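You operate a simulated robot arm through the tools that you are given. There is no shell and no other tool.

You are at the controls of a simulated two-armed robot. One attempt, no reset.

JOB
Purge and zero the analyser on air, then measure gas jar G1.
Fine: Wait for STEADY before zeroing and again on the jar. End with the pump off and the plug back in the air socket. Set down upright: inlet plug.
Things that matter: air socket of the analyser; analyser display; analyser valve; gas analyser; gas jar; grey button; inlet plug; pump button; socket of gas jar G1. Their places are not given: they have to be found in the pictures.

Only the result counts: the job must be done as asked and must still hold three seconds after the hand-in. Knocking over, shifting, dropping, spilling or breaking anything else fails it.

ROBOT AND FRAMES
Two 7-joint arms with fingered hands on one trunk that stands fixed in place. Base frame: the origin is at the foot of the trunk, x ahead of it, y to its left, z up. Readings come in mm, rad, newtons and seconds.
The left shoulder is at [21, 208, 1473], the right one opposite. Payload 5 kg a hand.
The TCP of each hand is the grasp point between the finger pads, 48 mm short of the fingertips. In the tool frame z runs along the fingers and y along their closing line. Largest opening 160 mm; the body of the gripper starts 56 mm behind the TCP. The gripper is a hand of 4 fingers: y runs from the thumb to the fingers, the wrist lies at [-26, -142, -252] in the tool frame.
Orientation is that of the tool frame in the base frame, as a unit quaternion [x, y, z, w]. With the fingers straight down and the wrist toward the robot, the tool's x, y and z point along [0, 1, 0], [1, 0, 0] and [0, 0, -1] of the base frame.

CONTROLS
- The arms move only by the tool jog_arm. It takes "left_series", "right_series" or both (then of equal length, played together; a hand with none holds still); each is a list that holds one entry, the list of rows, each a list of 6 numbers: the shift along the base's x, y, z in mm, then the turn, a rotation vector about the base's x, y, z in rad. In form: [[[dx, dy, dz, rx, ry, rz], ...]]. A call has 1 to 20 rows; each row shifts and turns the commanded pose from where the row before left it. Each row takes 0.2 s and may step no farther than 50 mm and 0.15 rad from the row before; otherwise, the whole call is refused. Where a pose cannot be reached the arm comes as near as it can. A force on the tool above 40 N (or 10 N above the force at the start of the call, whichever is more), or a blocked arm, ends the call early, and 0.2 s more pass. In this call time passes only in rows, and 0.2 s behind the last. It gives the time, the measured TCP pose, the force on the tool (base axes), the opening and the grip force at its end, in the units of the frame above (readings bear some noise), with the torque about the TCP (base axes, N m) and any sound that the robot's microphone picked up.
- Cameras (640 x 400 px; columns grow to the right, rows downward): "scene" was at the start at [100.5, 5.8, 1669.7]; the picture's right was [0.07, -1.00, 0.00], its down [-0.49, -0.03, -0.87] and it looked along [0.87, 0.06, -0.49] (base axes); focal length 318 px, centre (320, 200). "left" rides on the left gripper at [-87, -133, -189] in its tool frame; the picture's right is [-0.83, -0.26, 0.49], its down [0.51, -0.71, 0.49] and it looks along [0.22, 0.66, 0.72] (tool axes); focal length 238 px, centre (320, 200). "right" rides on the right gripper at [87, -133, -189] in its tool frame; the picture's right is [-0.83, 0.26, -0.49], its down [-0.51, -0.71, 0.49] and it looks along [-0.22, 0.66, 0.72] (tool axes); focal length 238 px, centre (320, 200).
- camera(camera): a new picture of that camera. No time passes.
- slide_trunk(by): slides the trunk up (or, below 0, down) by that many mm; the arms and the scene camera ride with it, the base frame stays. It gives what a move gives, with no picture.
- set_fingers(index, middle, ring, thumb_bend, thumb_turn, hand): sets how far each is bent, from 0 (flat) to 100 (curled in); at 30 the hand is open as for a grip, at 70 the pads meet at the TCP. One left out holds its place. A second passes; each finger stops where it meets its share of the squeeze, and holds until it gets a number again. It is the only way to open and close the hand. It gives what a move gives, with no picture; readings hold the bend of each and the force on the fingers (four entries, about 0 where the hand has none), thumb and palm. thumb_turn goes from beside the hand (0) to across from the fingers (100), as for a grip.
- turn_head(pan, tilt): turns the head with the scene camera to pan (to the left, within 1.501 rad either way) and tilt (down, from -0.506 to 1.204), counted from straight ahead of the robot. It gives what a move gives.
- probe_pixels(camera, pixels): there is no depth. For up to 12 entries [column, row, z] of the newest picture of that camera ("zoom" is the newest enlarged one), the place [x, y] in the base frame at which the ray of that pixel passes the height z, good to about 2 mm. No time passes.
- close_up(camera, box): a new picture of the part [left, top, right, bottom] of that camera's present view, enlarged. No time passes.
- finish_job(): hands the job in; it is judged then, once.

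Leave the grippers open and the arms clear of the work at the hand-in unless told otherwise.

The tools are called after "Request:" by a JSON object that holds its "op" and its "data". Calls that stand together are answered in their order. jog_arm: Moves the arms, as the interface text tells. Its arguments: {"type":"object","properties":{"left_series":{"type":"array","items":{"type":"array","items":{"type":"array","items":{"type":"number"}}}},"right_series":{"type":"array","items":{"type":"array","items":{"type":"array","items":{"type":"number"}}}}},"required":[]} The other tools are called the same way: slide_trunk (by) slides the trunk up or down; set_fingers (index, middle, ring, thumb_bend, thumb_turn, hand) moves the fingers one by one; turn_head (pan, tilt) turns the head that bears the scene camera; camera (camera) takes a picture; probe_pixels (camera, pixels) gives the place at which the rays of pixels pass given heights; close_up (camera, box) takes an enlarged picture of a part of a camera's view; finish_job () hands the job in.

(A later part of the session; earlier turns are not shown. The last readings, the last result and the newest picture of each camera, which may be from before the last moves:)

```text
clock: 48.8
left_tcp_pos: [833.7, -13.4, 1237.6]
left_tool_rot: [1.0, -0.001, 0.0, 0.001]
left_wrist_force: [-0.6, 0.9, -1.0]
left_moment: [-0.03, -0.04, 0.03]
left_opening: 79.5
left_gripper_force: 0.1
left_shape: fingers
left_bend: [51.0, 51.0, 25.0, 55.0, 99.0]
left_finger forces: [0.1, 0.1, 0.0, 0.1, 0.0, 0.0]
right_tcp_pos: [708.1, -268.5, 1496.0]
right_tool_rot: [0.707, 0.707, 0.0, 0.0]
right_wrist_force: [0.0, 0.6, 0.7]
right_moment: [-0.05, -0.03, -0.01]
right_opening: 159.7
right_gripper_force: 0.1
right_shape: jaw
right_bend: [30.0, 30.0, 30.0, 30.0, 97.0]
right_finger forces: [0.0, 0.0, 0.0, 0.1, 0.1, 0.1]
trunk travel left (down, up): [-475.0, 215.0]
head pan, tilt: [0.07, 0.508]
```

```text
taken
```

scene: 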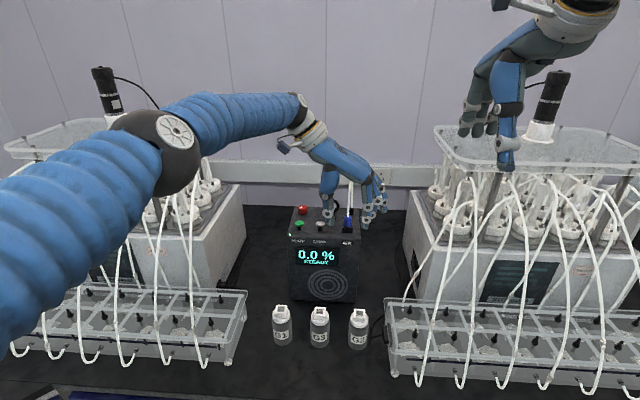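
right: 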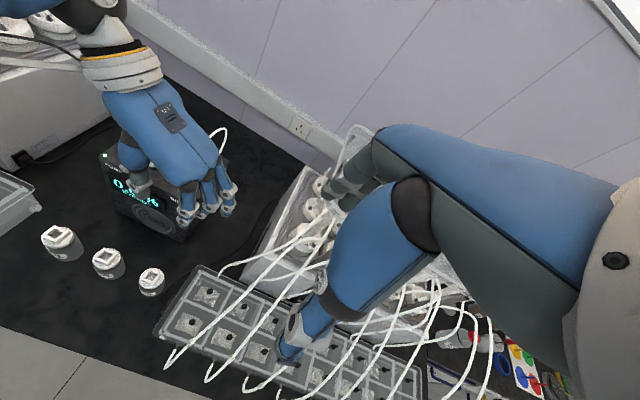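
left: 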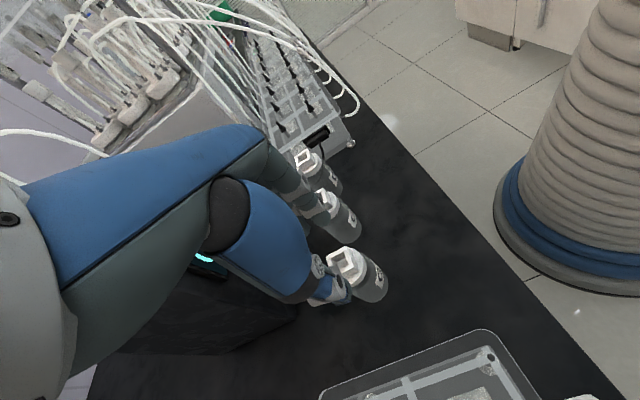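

Slow motion passes the same stretch without a swing. Now I advance slowly over the plug to (906,-20) at z≈1238.

Request:
{"op": "jog_arm", "data": {"left_series": [[[8, -0.8, 0, 0, 0, 0], [8, -0.8, 0, 0, 0, 0], [8, -0.8, 0, 0, 0, 0], [8, -0.8, 0, 0, 0, 0], [8, -0.8, 0, 0, 0, 0], [8, -0.8, 0, 0, 0, 0], [8, -0.8, 0, 0, 0, 0], [8, -0.8, 0, 0, 0, 0], [8, -0.8, 0, 0, 0, 0], [0, 0, 0, 0, 0, 0]]]}}

Request:
{"op": "camera", "data": {"camera": "scene"}}

Request:
{"op": "close_up", "data": {"camera": "scene", "box": [290, 140, 410, 260]}}

Request:
{"op": "close_up", "data": {"camera": "right", "box": [80, 90, 250, 230]}}

Request:
{"op": "camera", "data": {"camera": "left"}}

```text
clock: 51.0
left_tcp_pos: [840.1, -15.8, 1238.5]
left_tool_rot: [1.0, -0.001, 0.001, 0.0]
left_wrist_force: [0.0, 0.7, -0.5]
left_moment: [-0.01, -0.03, 0.02]
left_opening: 79.1
left_gripper_force: 0.1
left_shape: fingers
left_bend: [51.0, 51.0, 25.0, 55.0, 99.0]
left_finger forces: [0.0, 0.0, 0.0, 0.0, 0.0, 0.1]
left hand out of reach, approached as far as the arm can: row 2, 3, 4, 5, 6, 7, 8, 9
right_tcp_pos: [708.8, -269.6, 1496.3]
right_tool_rot: [0.707, 0.707, -0.001, 0.0]
right_wrist_force: [-0.6, -1.0, 0.6]
right_moment: [-0.03, -0.03, -0.02]
right_opening: 159.4
right_gripper_force: 0.1
right_shape: jaw
right_bend: [30.0, 30.0, 30.0, 30.0, 97.0]
right_finger forces: [0.0, 0.1, 0.0, 0.0, 0.0, 0.0]
trunk travel left (down, up): [-475.0, 215.0]
head pan, tilt: [0.07, 0.508]
```

```text
taken
```

scene: 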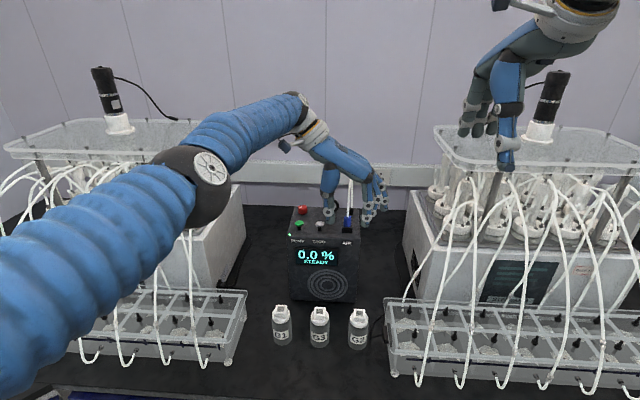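

```text
3.33 times, centred on (350, 200) of scene
```

zoom: 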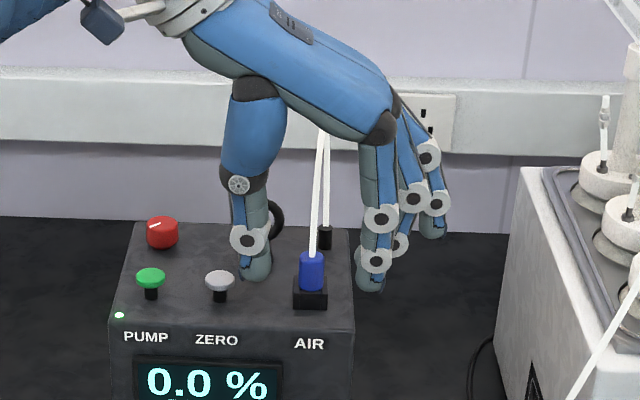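

```text
2.86 times, centred on (165, 160) of right
```

zoom: 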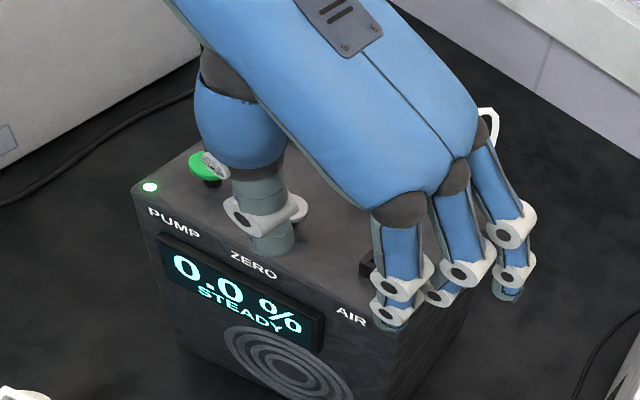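

```text
taken
```

left: 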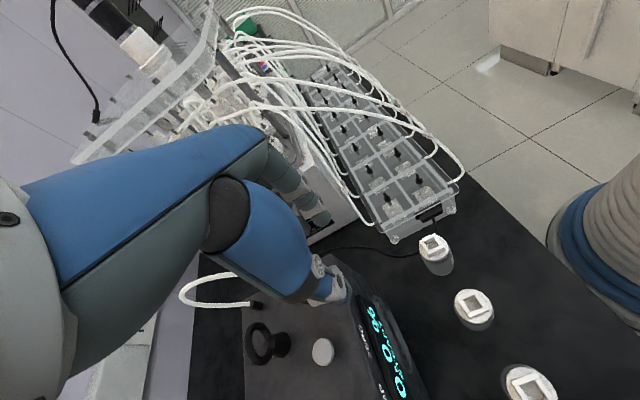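

Full yaw is out of reach beyond x≈840 (wrist limit). A yaw of about -45° should be reachable and still keeps the ring finger clear of the black lifting ring. I rotate +45° about z here.

Request:
{"op": "jog_arm", "data": {"left_series": [[[0, 0, 0, 0, 0, 0.1], [0, 0, 0, 0, 0, 0.1], [0, 0, 0, 0, 0, 0.1], [0, 0, 0, 0, 0, 0.1], [0, 0, 0, 0, 0, 0.1], [0, 0, 0, 0, 0, 0.1], [0, 0, 0, 0, 0, 0.1], [0, 0, 0, 0, 0, 0.085], [0, 0, 0, 0, 0, 0]]]}}

Request:
{"op": "camera", "data": {"camera": "scene"}}

Request:
{"op": "camera", "data": {"camera": "right"}}

```text
clock: 53.0
left_tcp_pos: [840.7, -15.2, 1237.3]
left_tool_rot: [0.924, 0.383, 0.0, 0.001]
left_wrist_force: [-0.3, 0.8, 0.9]
left_moment: [-0.03, 0.01, 0.05]
left_opening: 79.3
left_gripper_force: 0.1
left_shape: fingers
left_bend: [51.0, 51.0, 25.0, 55.0, 99.0]
left_finger forces: [0.0, 0.1, 0.1, 0.1, 0.0, 0.0]
right_tcp_pos: [709.4, -269.0, 1496.6]
right_tool_rot: [0.707, 0.708, -0.001, 0.0]
right_wrist_force: [-0.3, -0.1, 0.6]
right_moment: [0.0, 0.01, -0.02]
right_opening: 159.7
right_gripper_force: 0.0
right_shape: jaw
right_bend: [30.0, 30.0, 30.0, 30.0, 97.0]
right_finger forces: [0.0, 0.1, 0.0, 0.0, 0.0, 0.0]
trunk travel left (down, up): [-475.0, 215.0]
head pan, tilt: [0.07, 0.508]
```

```text
taken
```

scene: 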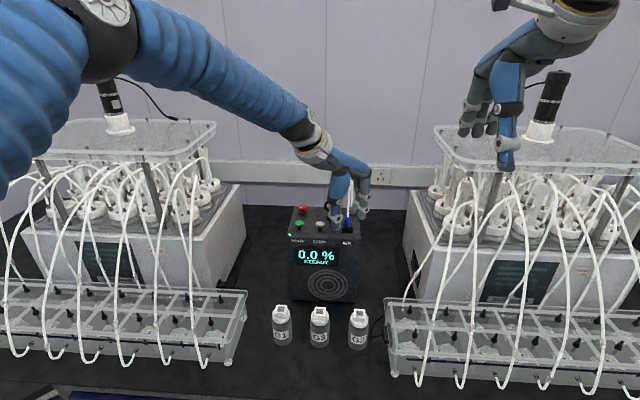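

```text
taken
```

right: 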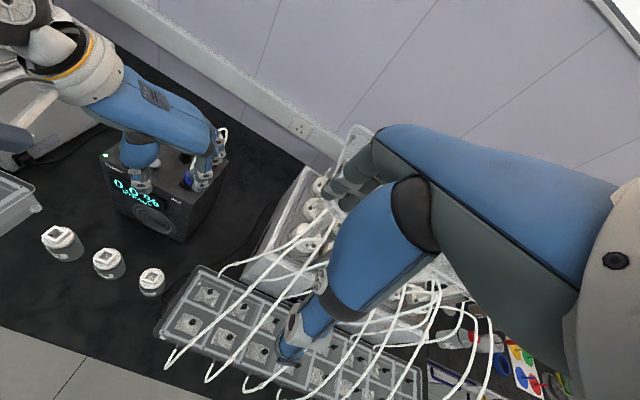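

Yaw -45° holds. I set the ring finger flat (0) so it stays up and out of the way, and look at its height.

Request:
{"op": "set_fingers", "data": {"hand": "left", "ring": 0}}

Request:
{"op": "close_up", "data": {"camera": "scene", "box": [290, 130, 420, 260]}}

Request:
{"op": "close_up", "data": {"camera": "right", "box": [80, 90, 250, 230]}}

Request:
{"op": "camera", "data": {"camera": "left"}}

```text
clock: 54.0
left_tcp_pos: [843.0, -14.9, 1237.5]
left_tool_rot: [0.924, 0.381, 0.001, 0.001]
left_wrist_force: [-0.5, 0.2, 0.0]
left_moment: [0.01, 0.03, 0.02]
left_opening: 79.3
left_gripper_force: 0.1
left_shape: fingers
left_bend: [51.0, 51.0, 0.0, 55.0, 99.0]
left_finger forces: [0.0, 0.1, 0.1, 0.0, 0.0, 0.0]
right_tcp_pos: [708.4, -268.8, 1498.0]
right_tool_rot: [0.706, 0.708, -0.001, -0.001]
right_wrist_force: [0.1, 0.0, 0.4]
right_moment: [0.0, 0.0, -0.04]
right_opening: 159.8
right_gripper_force: 0.0
right_shape: jaw
right_bend: [30.0, 30.0, 30.0, 30.0, 97.0]
right_finger forces: [0.0, 0.0, 0.0, 0.0, 0.1, 0.0]
trunk travel left (down, up): [-475.0, 215.0]
head pan, tilt: [0.07, 0.508]
```

```text
3.08 times, centred on (355, 195) of scene
```

zoom: 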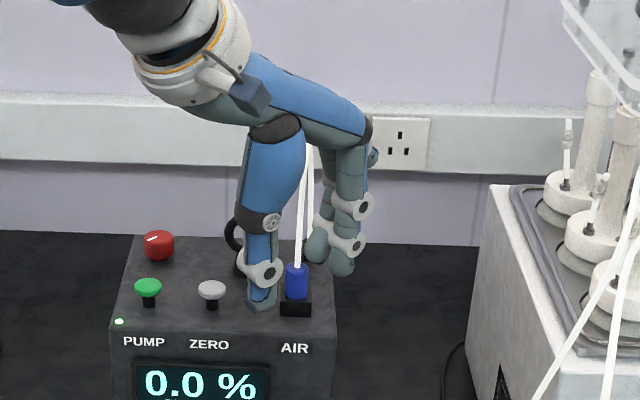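

```text
2.86 times, centred on (165, 160) of right
```

zoom: 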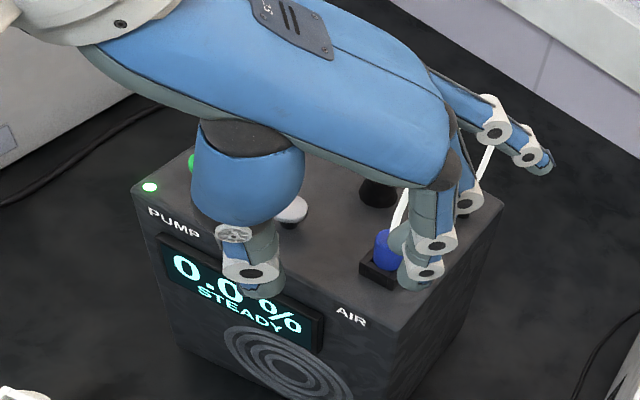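

```text
taken
```

left: 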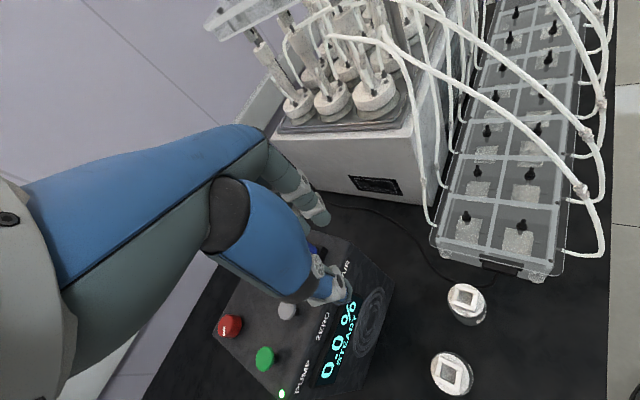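

The ring finger is now out at knuckle height. I shift to y≈-24 (so the middle finger passes right of the hose) and advance slowly to x≈906.

Request:
{"op": "jog_arm", "data": {"left_series": [[[0, -5, 0, 0, 0, 0], [0, -4, 0, 0, 0, 0], [8, 0, 0, 0, 0, 0], [8, 0, 0, 0, 0, 0], [8, 0, 0, 0, 0, 0], [8, 0, 0, 0, 0, 0], [8, 0, 0, 0, 0, 0], [8, 0, 0, 0, 0, 0], [8, 0, 0, 0, 0, 0], [7, 0, 0, 0, 0, 0], [0, 0, 0, 0, 0, 0]]]}}

Request:
{"op": "close_up", "data": {"camera": "scene", "box": [290, 130, 420, 260]}}

Request:
{"op": "close_up", "data": {"camera": "right", "box": [80, 90, 250, 230]}}

Request:
{"op": "close_up", "data": {"camera": "left", "box": [240, 140, 440, 390]}}

Request:
{"op": "camera", "data": {"camera": "scene"}}

```text
clock: 56.4
left_tcp_pos: [904.5, -26.0, 1237.1]
left_tool_rot: [0.924, 0.382, 0.0, 0.001]
left_wrist_force: [-0.3, 0.7, -0.4]
left_moment: [0.0, -0.01, 0.03]
left_opening: 79.3
left_gripper_force: 0.1
left_shape: fingers
left_bend: [51.0, 51.0, 0.0, 55.0, 99.0]
left_finger forces: [0.0, 0.1, 0.0, 0.1, 0.0, 0.1]
right_tcp_pos: [708.7, -269.4, 1498.3]
right_tool_rot: [0.707, 0.707, -0.001, 0.0]
right_wrist_force: [0.2, 0.7, 0.1]
right_moment: [0.0, -0.05, 0.0]
right_opening: 159.8
right_gripper_force: 0.0
right_shape: jaw
right_bend: [30.0, 30.0, 30.0, 30.0, 97.0]
right_finger forces: [0.1, 0.1, 0.1, 0.0, 0.0, 0.0]
trunk travel left (down, up): [-475.0, 215.0]
head pan, tilt: [0.07, 0.508]
```

```text
3.08 times, centred on (355, 195) of scene
```

zoom: 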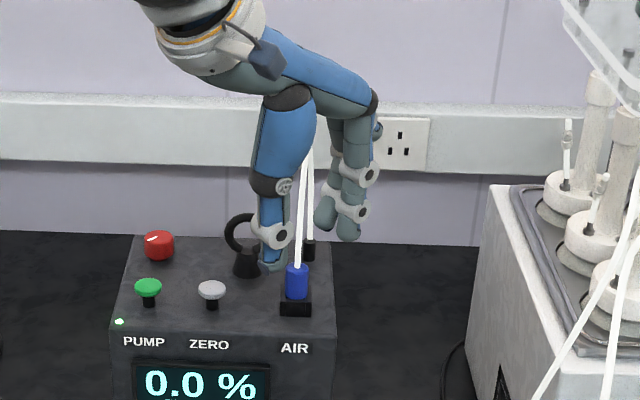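

```text
2.86 times, centred on (165, 160) of right
```

zoom: 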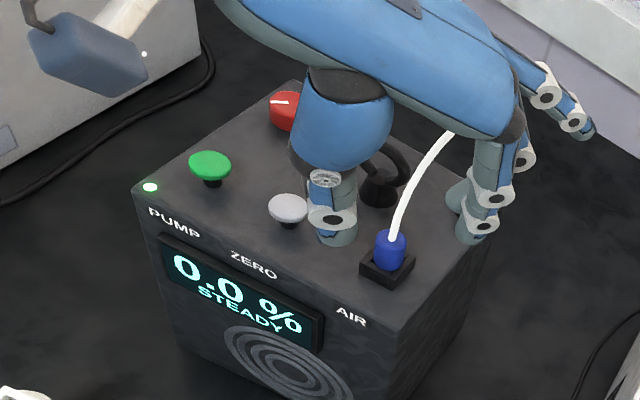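

```text
1.60 times, centred on (340, 265) of left
```

zoom: 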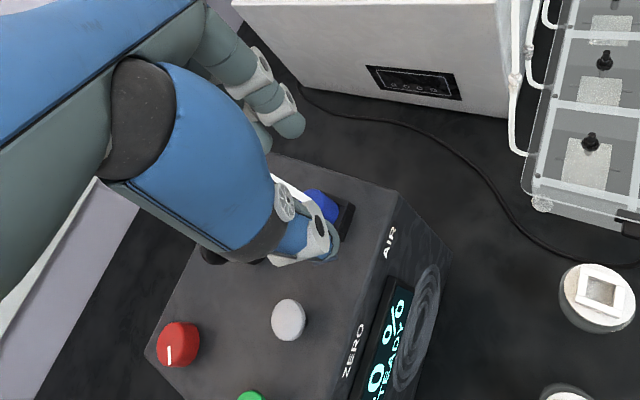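

```text
taken
```

scene: 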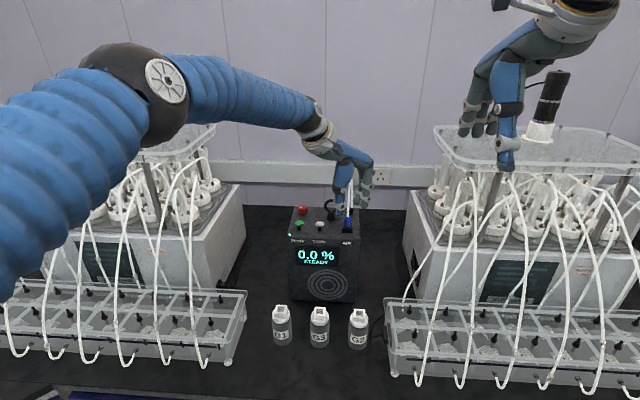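

I probe the thumb, index and middle tips in the scene view to confirm where they are at z≈1190.

Request:
{"op": "probe_pixels", "data": {"camera": "scene", "pixels": [[339.4, 216, 1190], [363.8, 207, 1190], [356.6, 203, 1190], [346.5, 220, 1166], [346.5, 228, 1137]]}}

Request:
{"op": "probe_pixels", "data": {"camera": "right", "pixels": [[170.2, 174, 1190], [219.2, 172, 1190], [214, 158, 1190], [189.5, 174, 1166], [190.5, 180, 1150]]}}

```text
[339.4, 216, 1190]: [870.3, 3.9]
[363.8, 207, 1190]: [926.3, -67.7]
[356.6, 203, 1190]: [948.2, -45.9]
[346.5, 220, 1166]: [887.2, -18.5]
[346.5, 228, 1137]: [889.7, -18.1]
```

```text
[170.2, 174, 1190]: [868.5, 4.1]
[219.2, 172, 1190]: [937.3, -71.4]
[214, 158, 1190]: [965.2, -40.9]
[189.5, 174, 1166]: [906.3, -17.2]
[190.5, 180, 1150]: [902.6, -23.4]
```

The tips are symmetric about the TCP. I shift (+2,+6) to centre on the plug (906.5,-20) and go down slowly to z≈1186 (tips about 1140, just above the socket top).

Request:
{"op": "jog_arm", "data": {"left_series": [[[1, 3, -4, 0, 0, 0], [1, 3, -5, 0, 0, 0], [0, 0, -7, 0, 0, 0], [0, 0, -7, 0, 0, 0], [0, 0, -7, 0, 0, 0], [0, 0, -7, 0, 0, 0], [0, 0, -7, 0, 0, 0], [0, 0, -6, 0, 0, 0], [0, 0, 0, 0, 0, 0]]]}}

Request:
{"op": "close_up", "data": {"camera": "scene", "box": [290, 130, 420, 260]}}

Request:
{"op": "close_up", "data": {"camera": "right", "box": [120, 110, 250, 220]}}

Request:
{"op": "close_up", "data": {"camera": "left", "box": [280, 170, 400, 290]}}

```text
clock: 58.4
left_tcp_pos: [906.8, -19.0, 1186.7]
left_tool_rot: [0.924, 0.382, 0.0, 0.001]
left_wrist_force: [0.0, -1.5, -1.1]
left_moment: [-0.05, -0.04, -0.01]
left_opening: 79.3
left_gripper_force: 0.0
left_shape: fingers
left_bend: [51.0, 51.0, 0.0, 55.0, 99.0]
left_finger forces: [0.0, 0.0, 0.0, 0.0, 0.0, 0.1]
right_tcp_pos: [708.4, -270.8, 1496.4]
right_tool_rot: [0.707, 0.707, 0.0, 0.0]
right_wrist_force: [0.8, -0.8, -1.3]
right_moment: [0.0, 0.01, 0.0]
right_opening: 159.7
right_gripper_force: 0.0
right_shape: jaw
right_bend: [30.0, 30.0, 30.0, 30.0, 97.0]
right_finger forces: [0.0, 0.0, 0.0, 0.1, 0.0, 0.0]
trunk travel left (down, up): [-475.0, 215.0]
head pan, tilt: [0.07, 0.508]
```

```text
3.08 times, centred on (355, 195) of scene
```

zoom: 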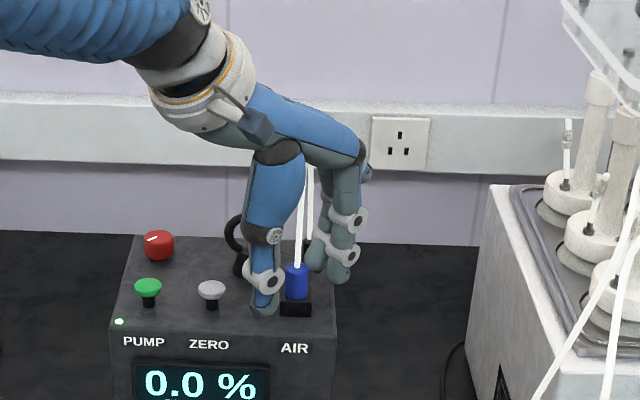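

```text
3.64 times, centred on (185, 165) of right
```

zoom: 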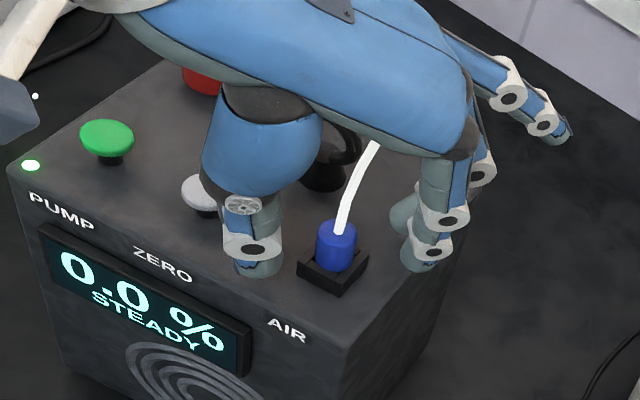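

```text
3.33 times, centred on (340, 230) of left
```

zoom: 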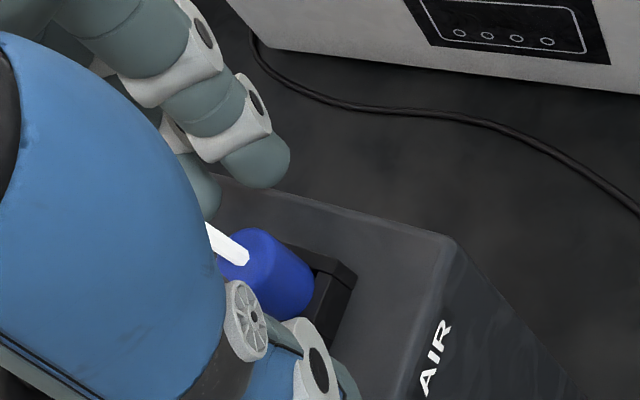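

The plug head stands between the thumb and the index/middle tips with nothing touching. I close index, middle and thumb moderately.

Request:
{"op": "set_fingers", "data": {"hand": "left", "index": 62, "middle": 62, "thumb_bend": 64}}

Request:
{"op": "close_up", "data": {"camera": "right", "box": [120, 110, 250, 220]}}

Request:
{"op": "close_up", "data": {"camera": "scene", "box": [290, 170, 390, 260]}}

```text
clock: 59.4
left_tcp_pos: [906.4, -19.4, 1186.6]
left_tool_rot: [0.924, 0.381, 0.0, 0.0]
left_wrist_force: [-1.7, 0.6, 0.4]
left_moment: [0.03, 0.09, 0.0]
left_opening: 41.3
left_gripper_force: 0.3
left_shape: fingers
left_bend: [62.0, 62.0, 0.0, 63.0, 100.0]
left_finger forces: [0.1, 0.1, 0.0, 0.0, 1.1, 0.0]
right_tcp_pos: [708.1, -269.2, 1498.4]
right_tool_rot: [0.707, 0.707, 0.0, -0.001]
right_wrist_force: [0.0, -0.1, 0.1]
right_moment: [-0.02, -0.01, 0.01]
right_opening: 159.6
right_gripper_force: 0.1
right_shape: jaw
right_bend: [30.0, 30.0, 30.0, 30.0, 97.0]
right_finger forces: [0.0, 0.0, 0.1, 0.1, 0.0, 0.1]
trunk travel left (down, up): [-475.0, 215.0]
head pan, tilt: [0.07, 0.508]
```

```text
3.64 times, centred on (185, 165) of right
```

zoom: 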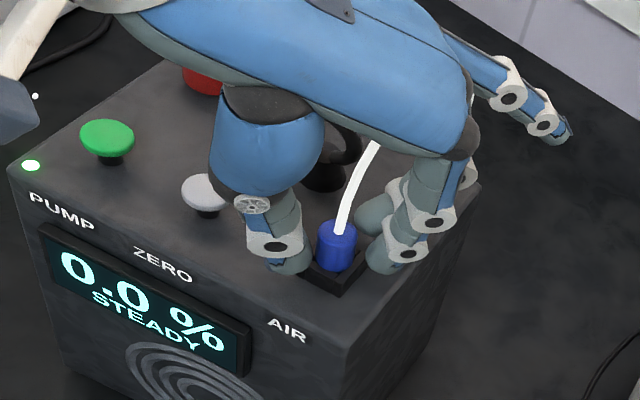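

```text
4.44 times, centred on (340, 215) of scene
```

zoom: 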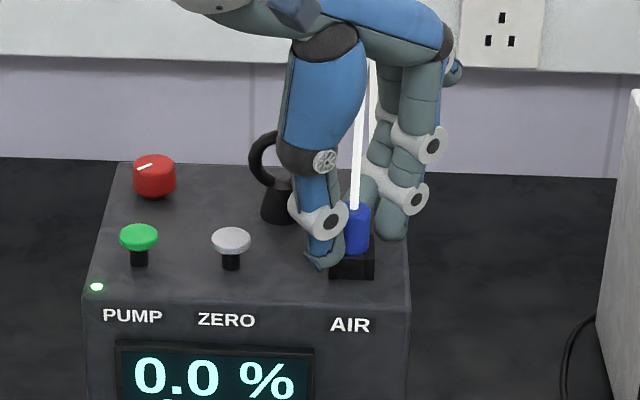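

The thumb touches (1.1 N) at 63; index and middle are not there yet. I close index and middle further to 74.

Request:
{"op": "set_fingers", "data": {"hand": "left", "index": 72, "middle": 72}}

Request:
{"op": "close_up", "data": {"camera": "right", "box": [120, 110, 250, 220]}}

```text
clock: 60.4
left_tcp_pos: [906.2, -20.9, 1186.5]
left_tool_rot: [0.924, 0.382, 0.001, 0.0]
left_wrist_force: [-0.1, -8.7, 1.0]
left_moment: [-0.42, -0.01, -0.06]
left_opening: 29.9
left_gripper_force: 6.3
left_shape: fingers
left_bend: [71.0, 72.0, 0.0, 63.0, 100.0]
left_finger forces: [10.3, 0.4, 0.0, 0.1, 2.6, 0.0]
right_tcp_pos: [708.7, -270.3, 1497.1]
right_tool_rot: [0.707, 0.707, 0.0, -0.001]
right_wrist_force: [0.5, -0.3, -0.1]
right_moment: [-0.02, 0.02, -0.01]
right_opening: 159.7
right_gripper_force: 0.0
right_shape: jaw
right_bend: [30.0, 30.0, 30.0, 30.0, 97.0]
right_finger forces: [0.0, 0.0, 0.0, 0.1, 0.1, 0.1]
trunk travel left (down, up): [-475.0, 215.0]
head pan, tilt: [0.07, 0.508]
```

```text
3.64 times, centred on (185, 165) of right
```

zoom: 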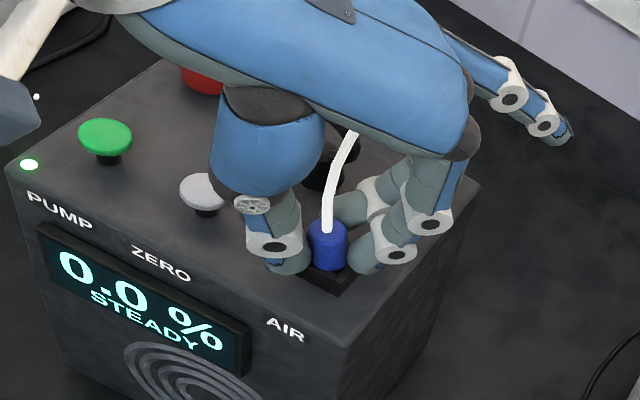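

Index pushes 10 N but the middle barely touches, and the plug seems leaned toward the thumb. I look closer before pulling.

Request:
{"op": "close_up", "data": {"camera": "right", "box": [160, 150, 220, 200]}}

Request:
{"op": "close_up", "data": {"camera": "scene", "box": [315, 190, 375, 240]}}

Request:
{"op": "close_up", "data": {"camera": "left", "box": [290, 190, 380, 270]}}

```text
8.00 times, centred on (190, 175) of right
```

zoom: 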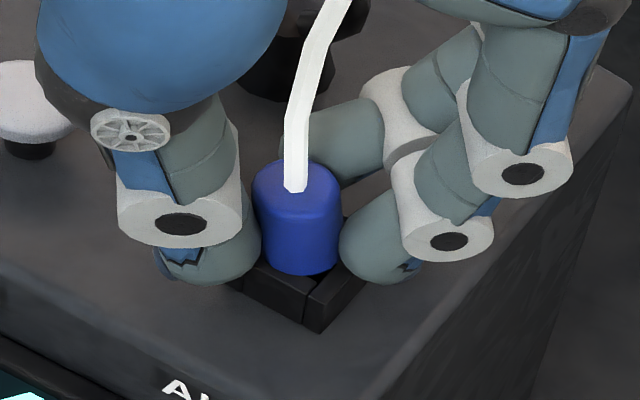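

```text
8.00 times, centred on (345, 215) of scene
```

zoom: 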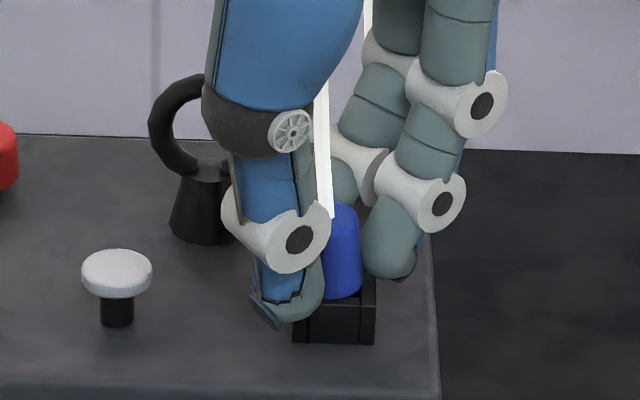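

```text
5.00 times, centred on (335, 230) of left
```

zoom: 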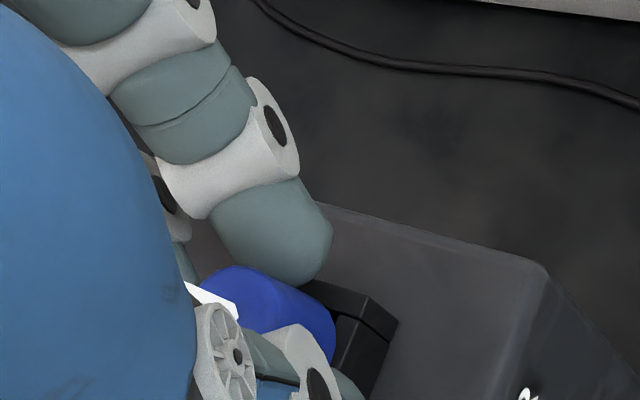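

Thumb, index and middle surround the plug, but the index pushes it toward the thumb (wrist force y -8.7 N). I tighten the thumb to balance.

Request:
{"op": "set_fingers", "data": {"hand": "left", "thumb_bend": 72}}

Request:
{"op": "close_up", "data": {"camera": "right", "box": [160, 150, 220, 200]}}

```text
clock: 61.4
left_tcp_pos: [906.7, -18.6, 1186.0]
left_tool_rot: [0.924, 0.382, 0.001, 0.001]
left_wrist_force: [-1.3, -3.6, 0.6]
left_moment: [-0.11, 0.18, -0.03]
left_opening: 26.7
left_gripper_force: 12.2
left_shape: fingers
left_bend: [71.0, 72.0, 0.0, 67.0, 100.0]
left_finger forces: [11.4, 2.0, 0.1, 0.0, 12.0, 0.0]
right_tcp_pos: [707.3, -271.0, 1497.7]
right_tool_rot: [0.707, 0.707, 0.001, -0.001]
right_wrist_force: [-1.2, -0.6, 0.0]
right_moment: [0.01, 0.04, 0.0]
right_opening: 159.4
right_gripper_force: 0.1
right_shape: jaw
right_bend: [30.0, 30.0, 30.0, 30.0, 97.0]
right_finger forces: [0.1, 0.0, 0.1, 0.0, 0.1, 0.0]
trunk travel left (down, up): [-475.0, 215.0]
head pan, tilt: [0.07, 0.508]
```

```text
8.00 times, centred on (190, 175) of right
```

zoom: 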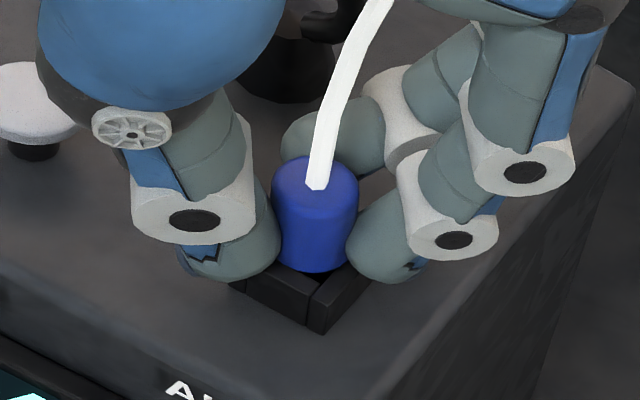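

Balanced now: thumb 12 N, index 11.4 N, plug upright. I bring the middle in a little more for a three-point hold.

Request:
{"op": "set_fingers", "data": {"hand": "left", "middle": 78}}

Request:
{"op": "close_up", "data": {"camera": "right", "box": [160, 150, 220, 200]}}

Request:
{"op": "close_up", "data": {"camera": "scene", "box": [315, 190, 375, 240]}}

```text
clock: 62.4
left_tcp_pos: [907.9, -18.1, 1186.6]
left_tool_rot: [0.924, 0.381, 0.001, 0.0]
left_wrist_force: [-1.3, -1.5, 0.5]
left_moment: [0.02, 0.11, -0.03]
left_opening: 26.1
left_gripper_force: 13.0
left_shape: fingers
left_bend: [71.0, 78.0, 0.0, 67.0, 100.0]
left_finger forces: [11.2, 2.7, 0.0, 0.1, 11.5, 0.1]
right_tcp_pos: [707.7, -269.4, 1497.2]
right_tool_rot: [0.707, 0.707, 0.0, 0.0]
right_wrist_force: [0.6, -0.8, 0.5]
right_moment: [-0.01, 0.02, -0.01]
right_opening: 159.8
right_gripper_force: 0.0
right_shape: jaw
right_bend: [30.0, 30.0, 30.0, 30.0, 97.0]
right_finger forces: [0.0, 0.1, 0.0, 0.1, 0.0, 0.0]
trunk travel left (down, up): [-475.0, 215.0]
head pan, tilt: [0.07, 0.508]
```

```text
8.00 times, centred on (190, 175) of right
```

zoom: 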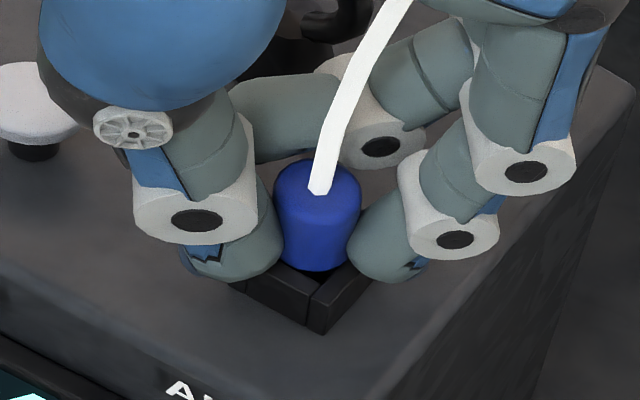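

```text
8.00 times, centred on (345, 215) of scene
```

zoom: 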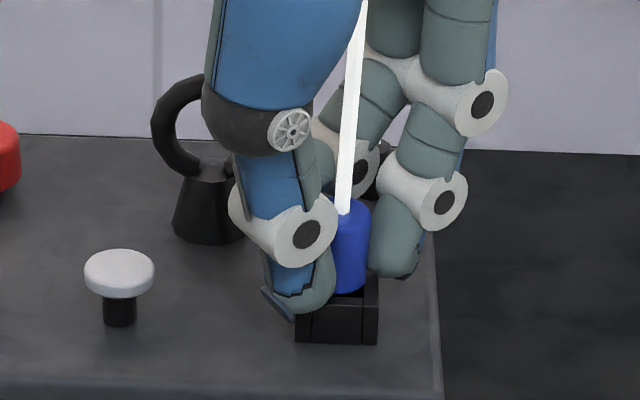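

The middle has swung past behind the plug, so this is only an index–thumb pinch. I open slightly, shift the hand 8 mm along its -x axis ((-5.5,-5.5)) and re-grip so the plug nests between index and middle.

Request:
{"op": "set_fingers", "data": {"hand": "left", "index": 60, "middle": 58, "thumb_bend": 59}}

Request:
{"op": "jog_arm", "data": {"left_series": [[[-2.7, -2.7, 0, 0, 0, 0], [-2.8, -2.8, 0, 0, 0, 0], [0, 0, 0, 0, 0, 0]]]}}

Request:
{"op": "close_up", "data": {"camera": "right", "box": [160, 150, 220, 200]}}

Request:
{"op": "close_up", "data": {"camera": "scene", "box": [315, 190, 375, 240]}}

```text
clock: 63.4
left_tcp_pos: [906.7, -18.9, 1187.4]
left_tool_rot: [0.924, 0.382, 0.0, 0.001]
left_wrist_force: [-0.3, -0.6, 0.3]
left_moment: [0.06, 0.0, -0.01]
left_opening: 52.7
left_gripper_force: 0.1
left_shape: fingers
left_bend: [60.0, 57.0, 0.0, 59.0, 99.0]
left_finger forces: [0.0, 0.0, 0.0, 0.0, 0.1, 0.0]
right_tcp_pos: [708.3, -269.1, 1499.0]
right_tool_rot: [0.707, 0.707, 0.0, 0.0]
right_wrist_force: [0.2, -0.3, 0.7]
right_moment: [-0.01, 0.0, 0.0]
right_opening: 159.7
right_gripper_force: 0.1
right_shape: jaw
right_bend: [30.0, 30.0, 30.0, 30.0, 97.0]
right_finger forces: [0.0, 0.0, 0.0, 0.0, 0.0, 0.1]
trunk travel left (down, up): [-475.0, 215.0]
head pan, tilt: [0.07, 0.508]
```

```text
clock: 64.2
left_tcp_pos: [900.5, -23.6, 1186.8]
left_tool_rot: [0.924, 0.381, 0.001, 0.001]
left_wrist_force: [-0.3, 1.0, 0.8]
left_moment: [-0.02, 0.01, 0.03]
left_opening: 53.1
left_gripper_force: 0.0
left_shape: fingers
left_bend: [60.0, 57.0, 0.0, 59.0, 99.0]
left_finger forces: [0.0, 0.1, 0.0, 0.0, 0.0, 0.0]
right_tcp_pos: [709.4, -270.5, 1497.5]
right_tool_rot: [0.708, 0.707, 0.0, -0.001]
right_wrist_force: [0.2, 0.5, -0.6]
right_moment: [0.0, 0.01, -0.05]
right_opening: 159.7
right_gripper_force: 0.1
right_shape: jaw
right_bend: [30.0, 30.0, 30.0, 30.0, 97.0]
right_finger forces: [0.1, 0.0, 0.0, 0.0, 0.1, 0.0]
trunk travel left (down, up): [-475.0, 215.0]
head pan, tilt: [0.07, 0.508]
```

```text
8.00 times, centred on (190, 175) of right
```

zoom: 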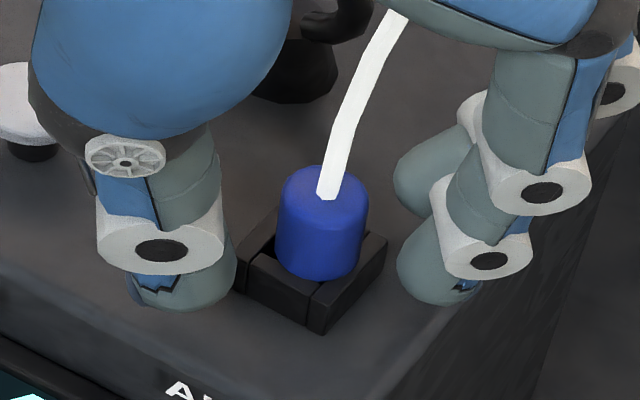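

```text
8.00 times, centred on (345, 215) of scene
```

zoom: 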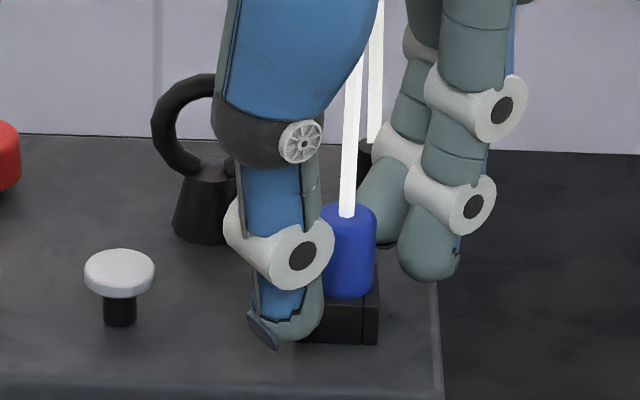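

The plug is upright and now centred between thumb and the index/middle pair. I close all three together.

Request:
{"op": "set_fingers", "data": {"hand": "left", "index": 75, "middle": 75, "thumb_bend": 75}}

Request:
{"op": "close_up", "data": {"camera": "right", "box": [160, 150, 220, 200]}}

Request:
{"op": "close_up", "data": {"camera": "scene", "box": [315, 190, 375, 240]}}

```text
clock: 65.2
left_tcp_pos: [902.3, -22.8, 1187.4]
left_tool_rot: [0.924, 0.382, 0.001, 0.001]
left_wrist_force: [1.8, 0.4, -0.7]
left_moment: [0.01, -0.04, 0.05]
left_opening: 14.2
left_gripper_force: 16.3
left_shape: fingers
left_bend: [72.0, 67.0, 0.0, 70.0, 99.0]
left_finger forces: [8.1, 10.3, 0.0, 0.0, 14.4, 0.0]
right_tcp_pos: [707.2, -270.0, 1497.0]
right_tool_rot: [0.707, 0.707, 0.001, 0.0]
right_wrist_force: [0.3, 0.8, -0.6]
right_moment: [0.02, -0.01, -0.01]
right_opening: 159.7
right_gripper_force: 0.0
right_shape: jaw
right_bend: [30.0, 30.0, 30.0, 30.0, 97.0]
right_finger forces: [0.0, 0.0, 0.0, 0.1, 0.1, 0.1]
trunk travel left (down, up): [-475.0, 215.0]
head pan, tilt: [0.07, 0.508]
```

```text
8.00 times, centred on (190, 175) of right
```

zoom: 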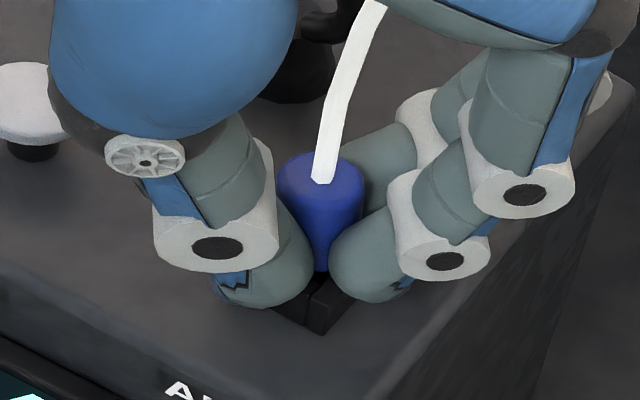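

```text
8.00 times, centred on (345, 215) of scene
```

zoom: 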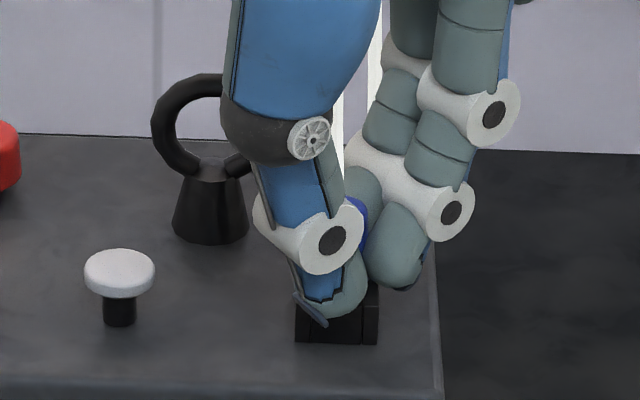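

Three-point hold: index 8 N, middle 10 N, thumb 14 N, wrist force near zero. I lift slowly 24 mm and check.

Request:
{"op": "jog_arm", "data": {"left_series": [[[0, 0, 4, 0, 0, 0], [0, 0, 4, 0, 0, 0], [0, 0, 4, 0, 0, 0], [0, 0, 4, 0, 0, 0], [0, 0, 4, 0, 0, 0], [0, 0, 4, 0, 0, 0]]]}}

Request:
{"op": "close_up", "data": {"camera": "right", "box": [150, 135, 230, 205]}}

Request:
{"op": "close_up", "data": {"camera": "scene", "box": [300, 180, 380, 270]}}

```text
clock: 66.6
left_tcp_pos: [899.7, -24.3, 1210.3]
left_tool_rot: [0.924, 0.382, 0.0, 0.001]
left_wrist_force: [-0.1, 0.1, -0.4]
left_moment: [-0.02, 0.0, 0.0]
left_opening: 13.6
left_gripper_force: 16.8
left_shape: fingers
left_bend: [72.0, 68.0, 0.0, 70.0, 99.0]
left_finger forces: [8.7, 10.2, 0.0, 0.0, 15.5, 0.1]
right_tcp_pos: [708.5, -269.4, 1498.3]
right_tool_rot: [0.707, 0.707, 0.0, 0.0]
right_wrist_force: [-0.8, 0.6, 0.0]
right_moment: [-0.02, -0.03, -0.02]
right_opening: 159.7
right_gripper_force: 0.0
right_shape: jaw
right_bend: [30.0, 30.0, 30.0, 30.0, 97.0]
right_finger forces: [0.0, 0.0, 0.0, 0.1, 0.1, 0.0]
trunk travel left (down, up): [-475.0, 215.0]
head pan, tilt: [0.07, 0.508]
```

```text
5.71 times, centred on (190, 170) of right
```

zoom: 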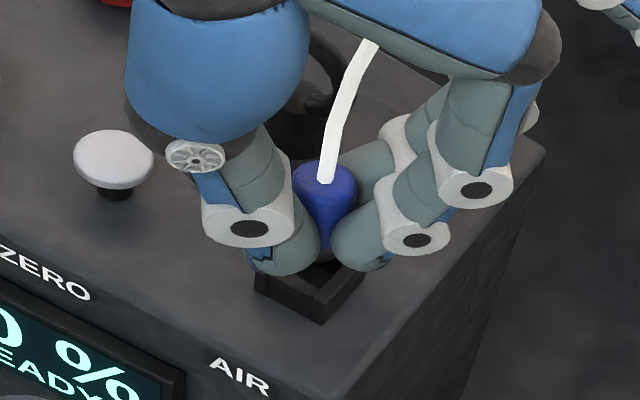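

```text
4.44 times, centred on (340, 225) of scene
```

zoom: 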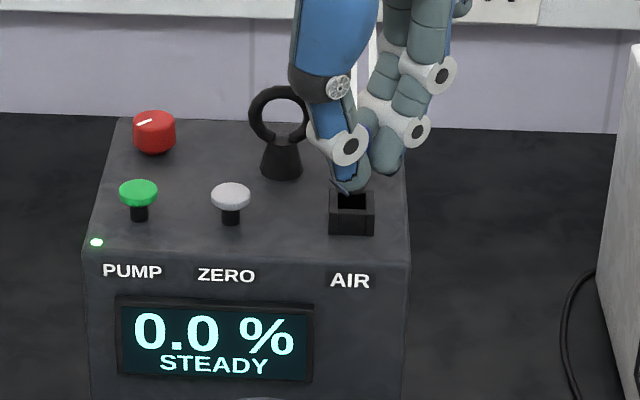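

The plug comes out easily. I lift 36 mm more and look at its lower end.

Request:
{"op": "jog_arm", "data": {"left_series": [[[0, 0, 6, 0, 0, 0], [0, 0, 6, 0, 0, 0], [0, 0, 6, 0, 0, 0], [0, 0, 6, 0, 0, 0], [0, 0, 6, 0, 0, 0], [0, 0, 6, 0, 0, 0], [0, 0, 0, 0, 0, 0]]]}}

Request:
{"op": "close_up", "data": {"camera": "right", "box": [155, 130, 235, 200]}}

Request:
{"op": "close_up", "data": {"camera": "scene", "box": [310, 180, 370, 230]}}

Request:
{"op": "close_up", "data": {"camera": "left", "box": [280, 190, 400, 290]}}

```text
clock: 68.2
left_tcp_pos: [901.1, -23.6, 1247.7]
left_tool_rot: [0.924, 0.382, 0.0, 0.0]
left_wrist_force: [0.3, -1.1, 0.1]
left_moment: [0.01, 0.01, -0.01]
left_opening: 13.9
left_gripper_force: 17.2
left_shape: fingers
left_bend: [72.0, 68.0, 0.0, 70.0, 99.0]
left_finger forces: [8.8, 10.3, 0.0, 0.0, 15.7, 0.1]
right_tcp_pos: [708.3, -268.8, 1497.1]
right_tool_rot: [0.707, 0.707, 0.0, 0.0]
right_wrist_force: [-0.5, -0.3, 0.2]
right_moment: [-0.03, 0.0, 0.01]
right_opening: 159.7
right_gripper_force: 0.0
right_shape: jaw
right_bend: [30.0, 30.0, 30.0, 30.0, 97.0]
right_finger forces: [0.0, 0.1, 0.0, 0.0, 0.0, 0.0]
trunk travel left (down, up): [-475.0, 215.0]
head pan, tilt: [0.07, 0.508]
```

```text
5.71 times, centred on (195, 165) of right
```

zoom: 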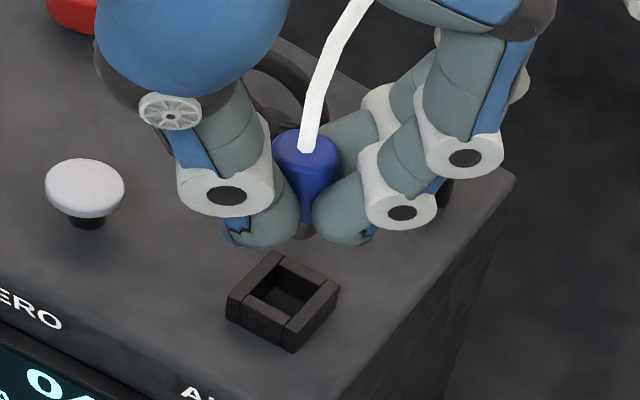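

```text
8.00 times, centred on (340, 205) of scene
```

zoom: 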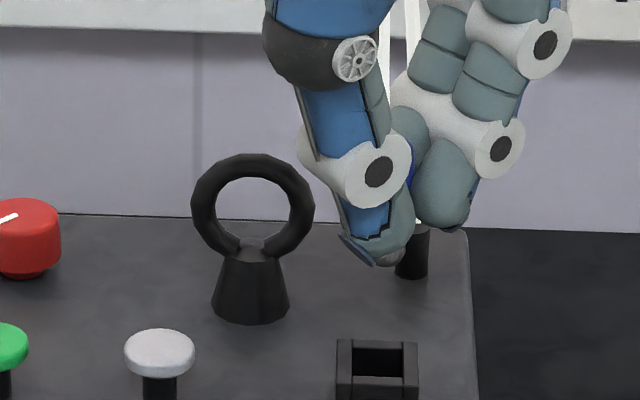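

```text
4.00 times, centred on (340, 240) of left
```

zoom: 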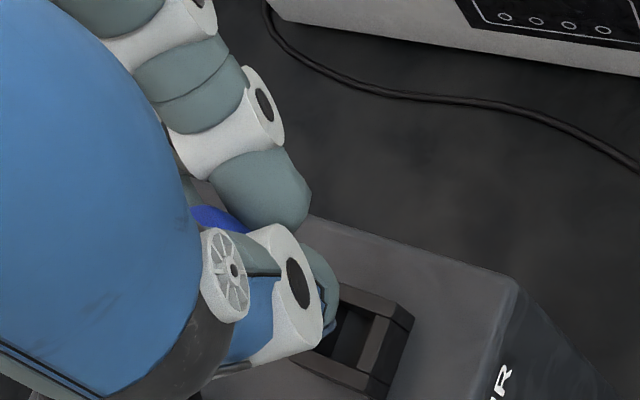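

The stem end just shows below the fingers. I measure the open AIR socket now from two views, for the return.

Request:
{"op": "close_up", "data": {"camera": "scene", "box": [330, 212, 366, 240]}}

Request:
{"op": "close_up", "data": {"camera": "right", "box": [172, 165, 208, 193]}}

```text
14.29 times, centred on (348, 226) of scene
```

zoom: 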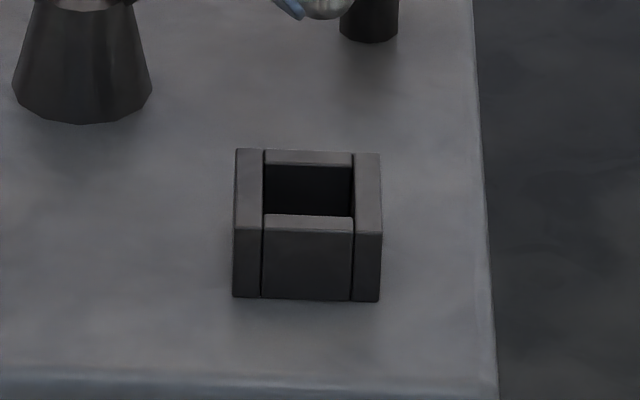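

```text
14.29 times, centred on (190, 179) of right
```

zoom: 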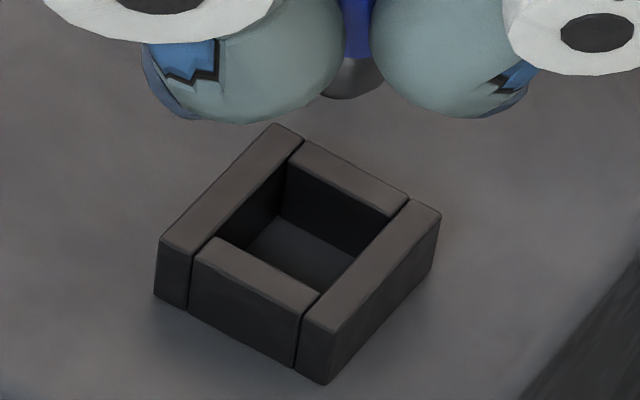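

Request:
{"op": "probe_pixels", "data": {"camera": "zoom", "pixels": [[275, 123, 1131], [160, 238, 1131], [330, 333, 1131], [440, 215, 1131], [275, 123, 1141], [160, 238, 1141], [330, 333, 1141], [440, 215, 1141]]}}

Request:
{"op": "probe_pixels", "data": {"camera": "scene", "pixels": [[342.12, 222.43, 1131], [352.2, 222.78, 1131], [352.34, 228.24, 1131], [341.91, 227.96, 1131], [342.12, 222.43, 1141], [352.2, 222.78, 1141], [352.34, 228.24, 1141], [341.91, 227.96, 1141]]}}

```text
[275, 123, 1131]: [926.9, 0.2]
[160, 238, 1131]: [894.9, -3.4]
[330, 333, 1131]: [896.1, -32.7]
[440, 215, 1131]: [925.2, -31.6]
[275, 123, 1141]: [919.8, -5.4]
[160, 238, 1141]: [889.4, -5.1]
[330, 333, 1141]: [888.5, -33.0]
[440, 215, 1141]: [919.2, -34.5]
```

```text
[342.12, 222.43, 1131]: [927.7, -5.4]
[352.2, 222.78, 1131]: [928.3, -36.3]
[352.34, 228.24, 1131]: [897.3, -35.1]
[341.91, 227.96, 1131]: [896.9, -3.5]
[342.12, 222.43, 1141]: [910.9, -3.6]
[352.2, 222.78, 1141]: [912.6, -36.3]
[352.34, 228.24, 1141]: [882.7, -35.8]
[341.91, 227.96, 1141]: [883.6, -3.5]
```

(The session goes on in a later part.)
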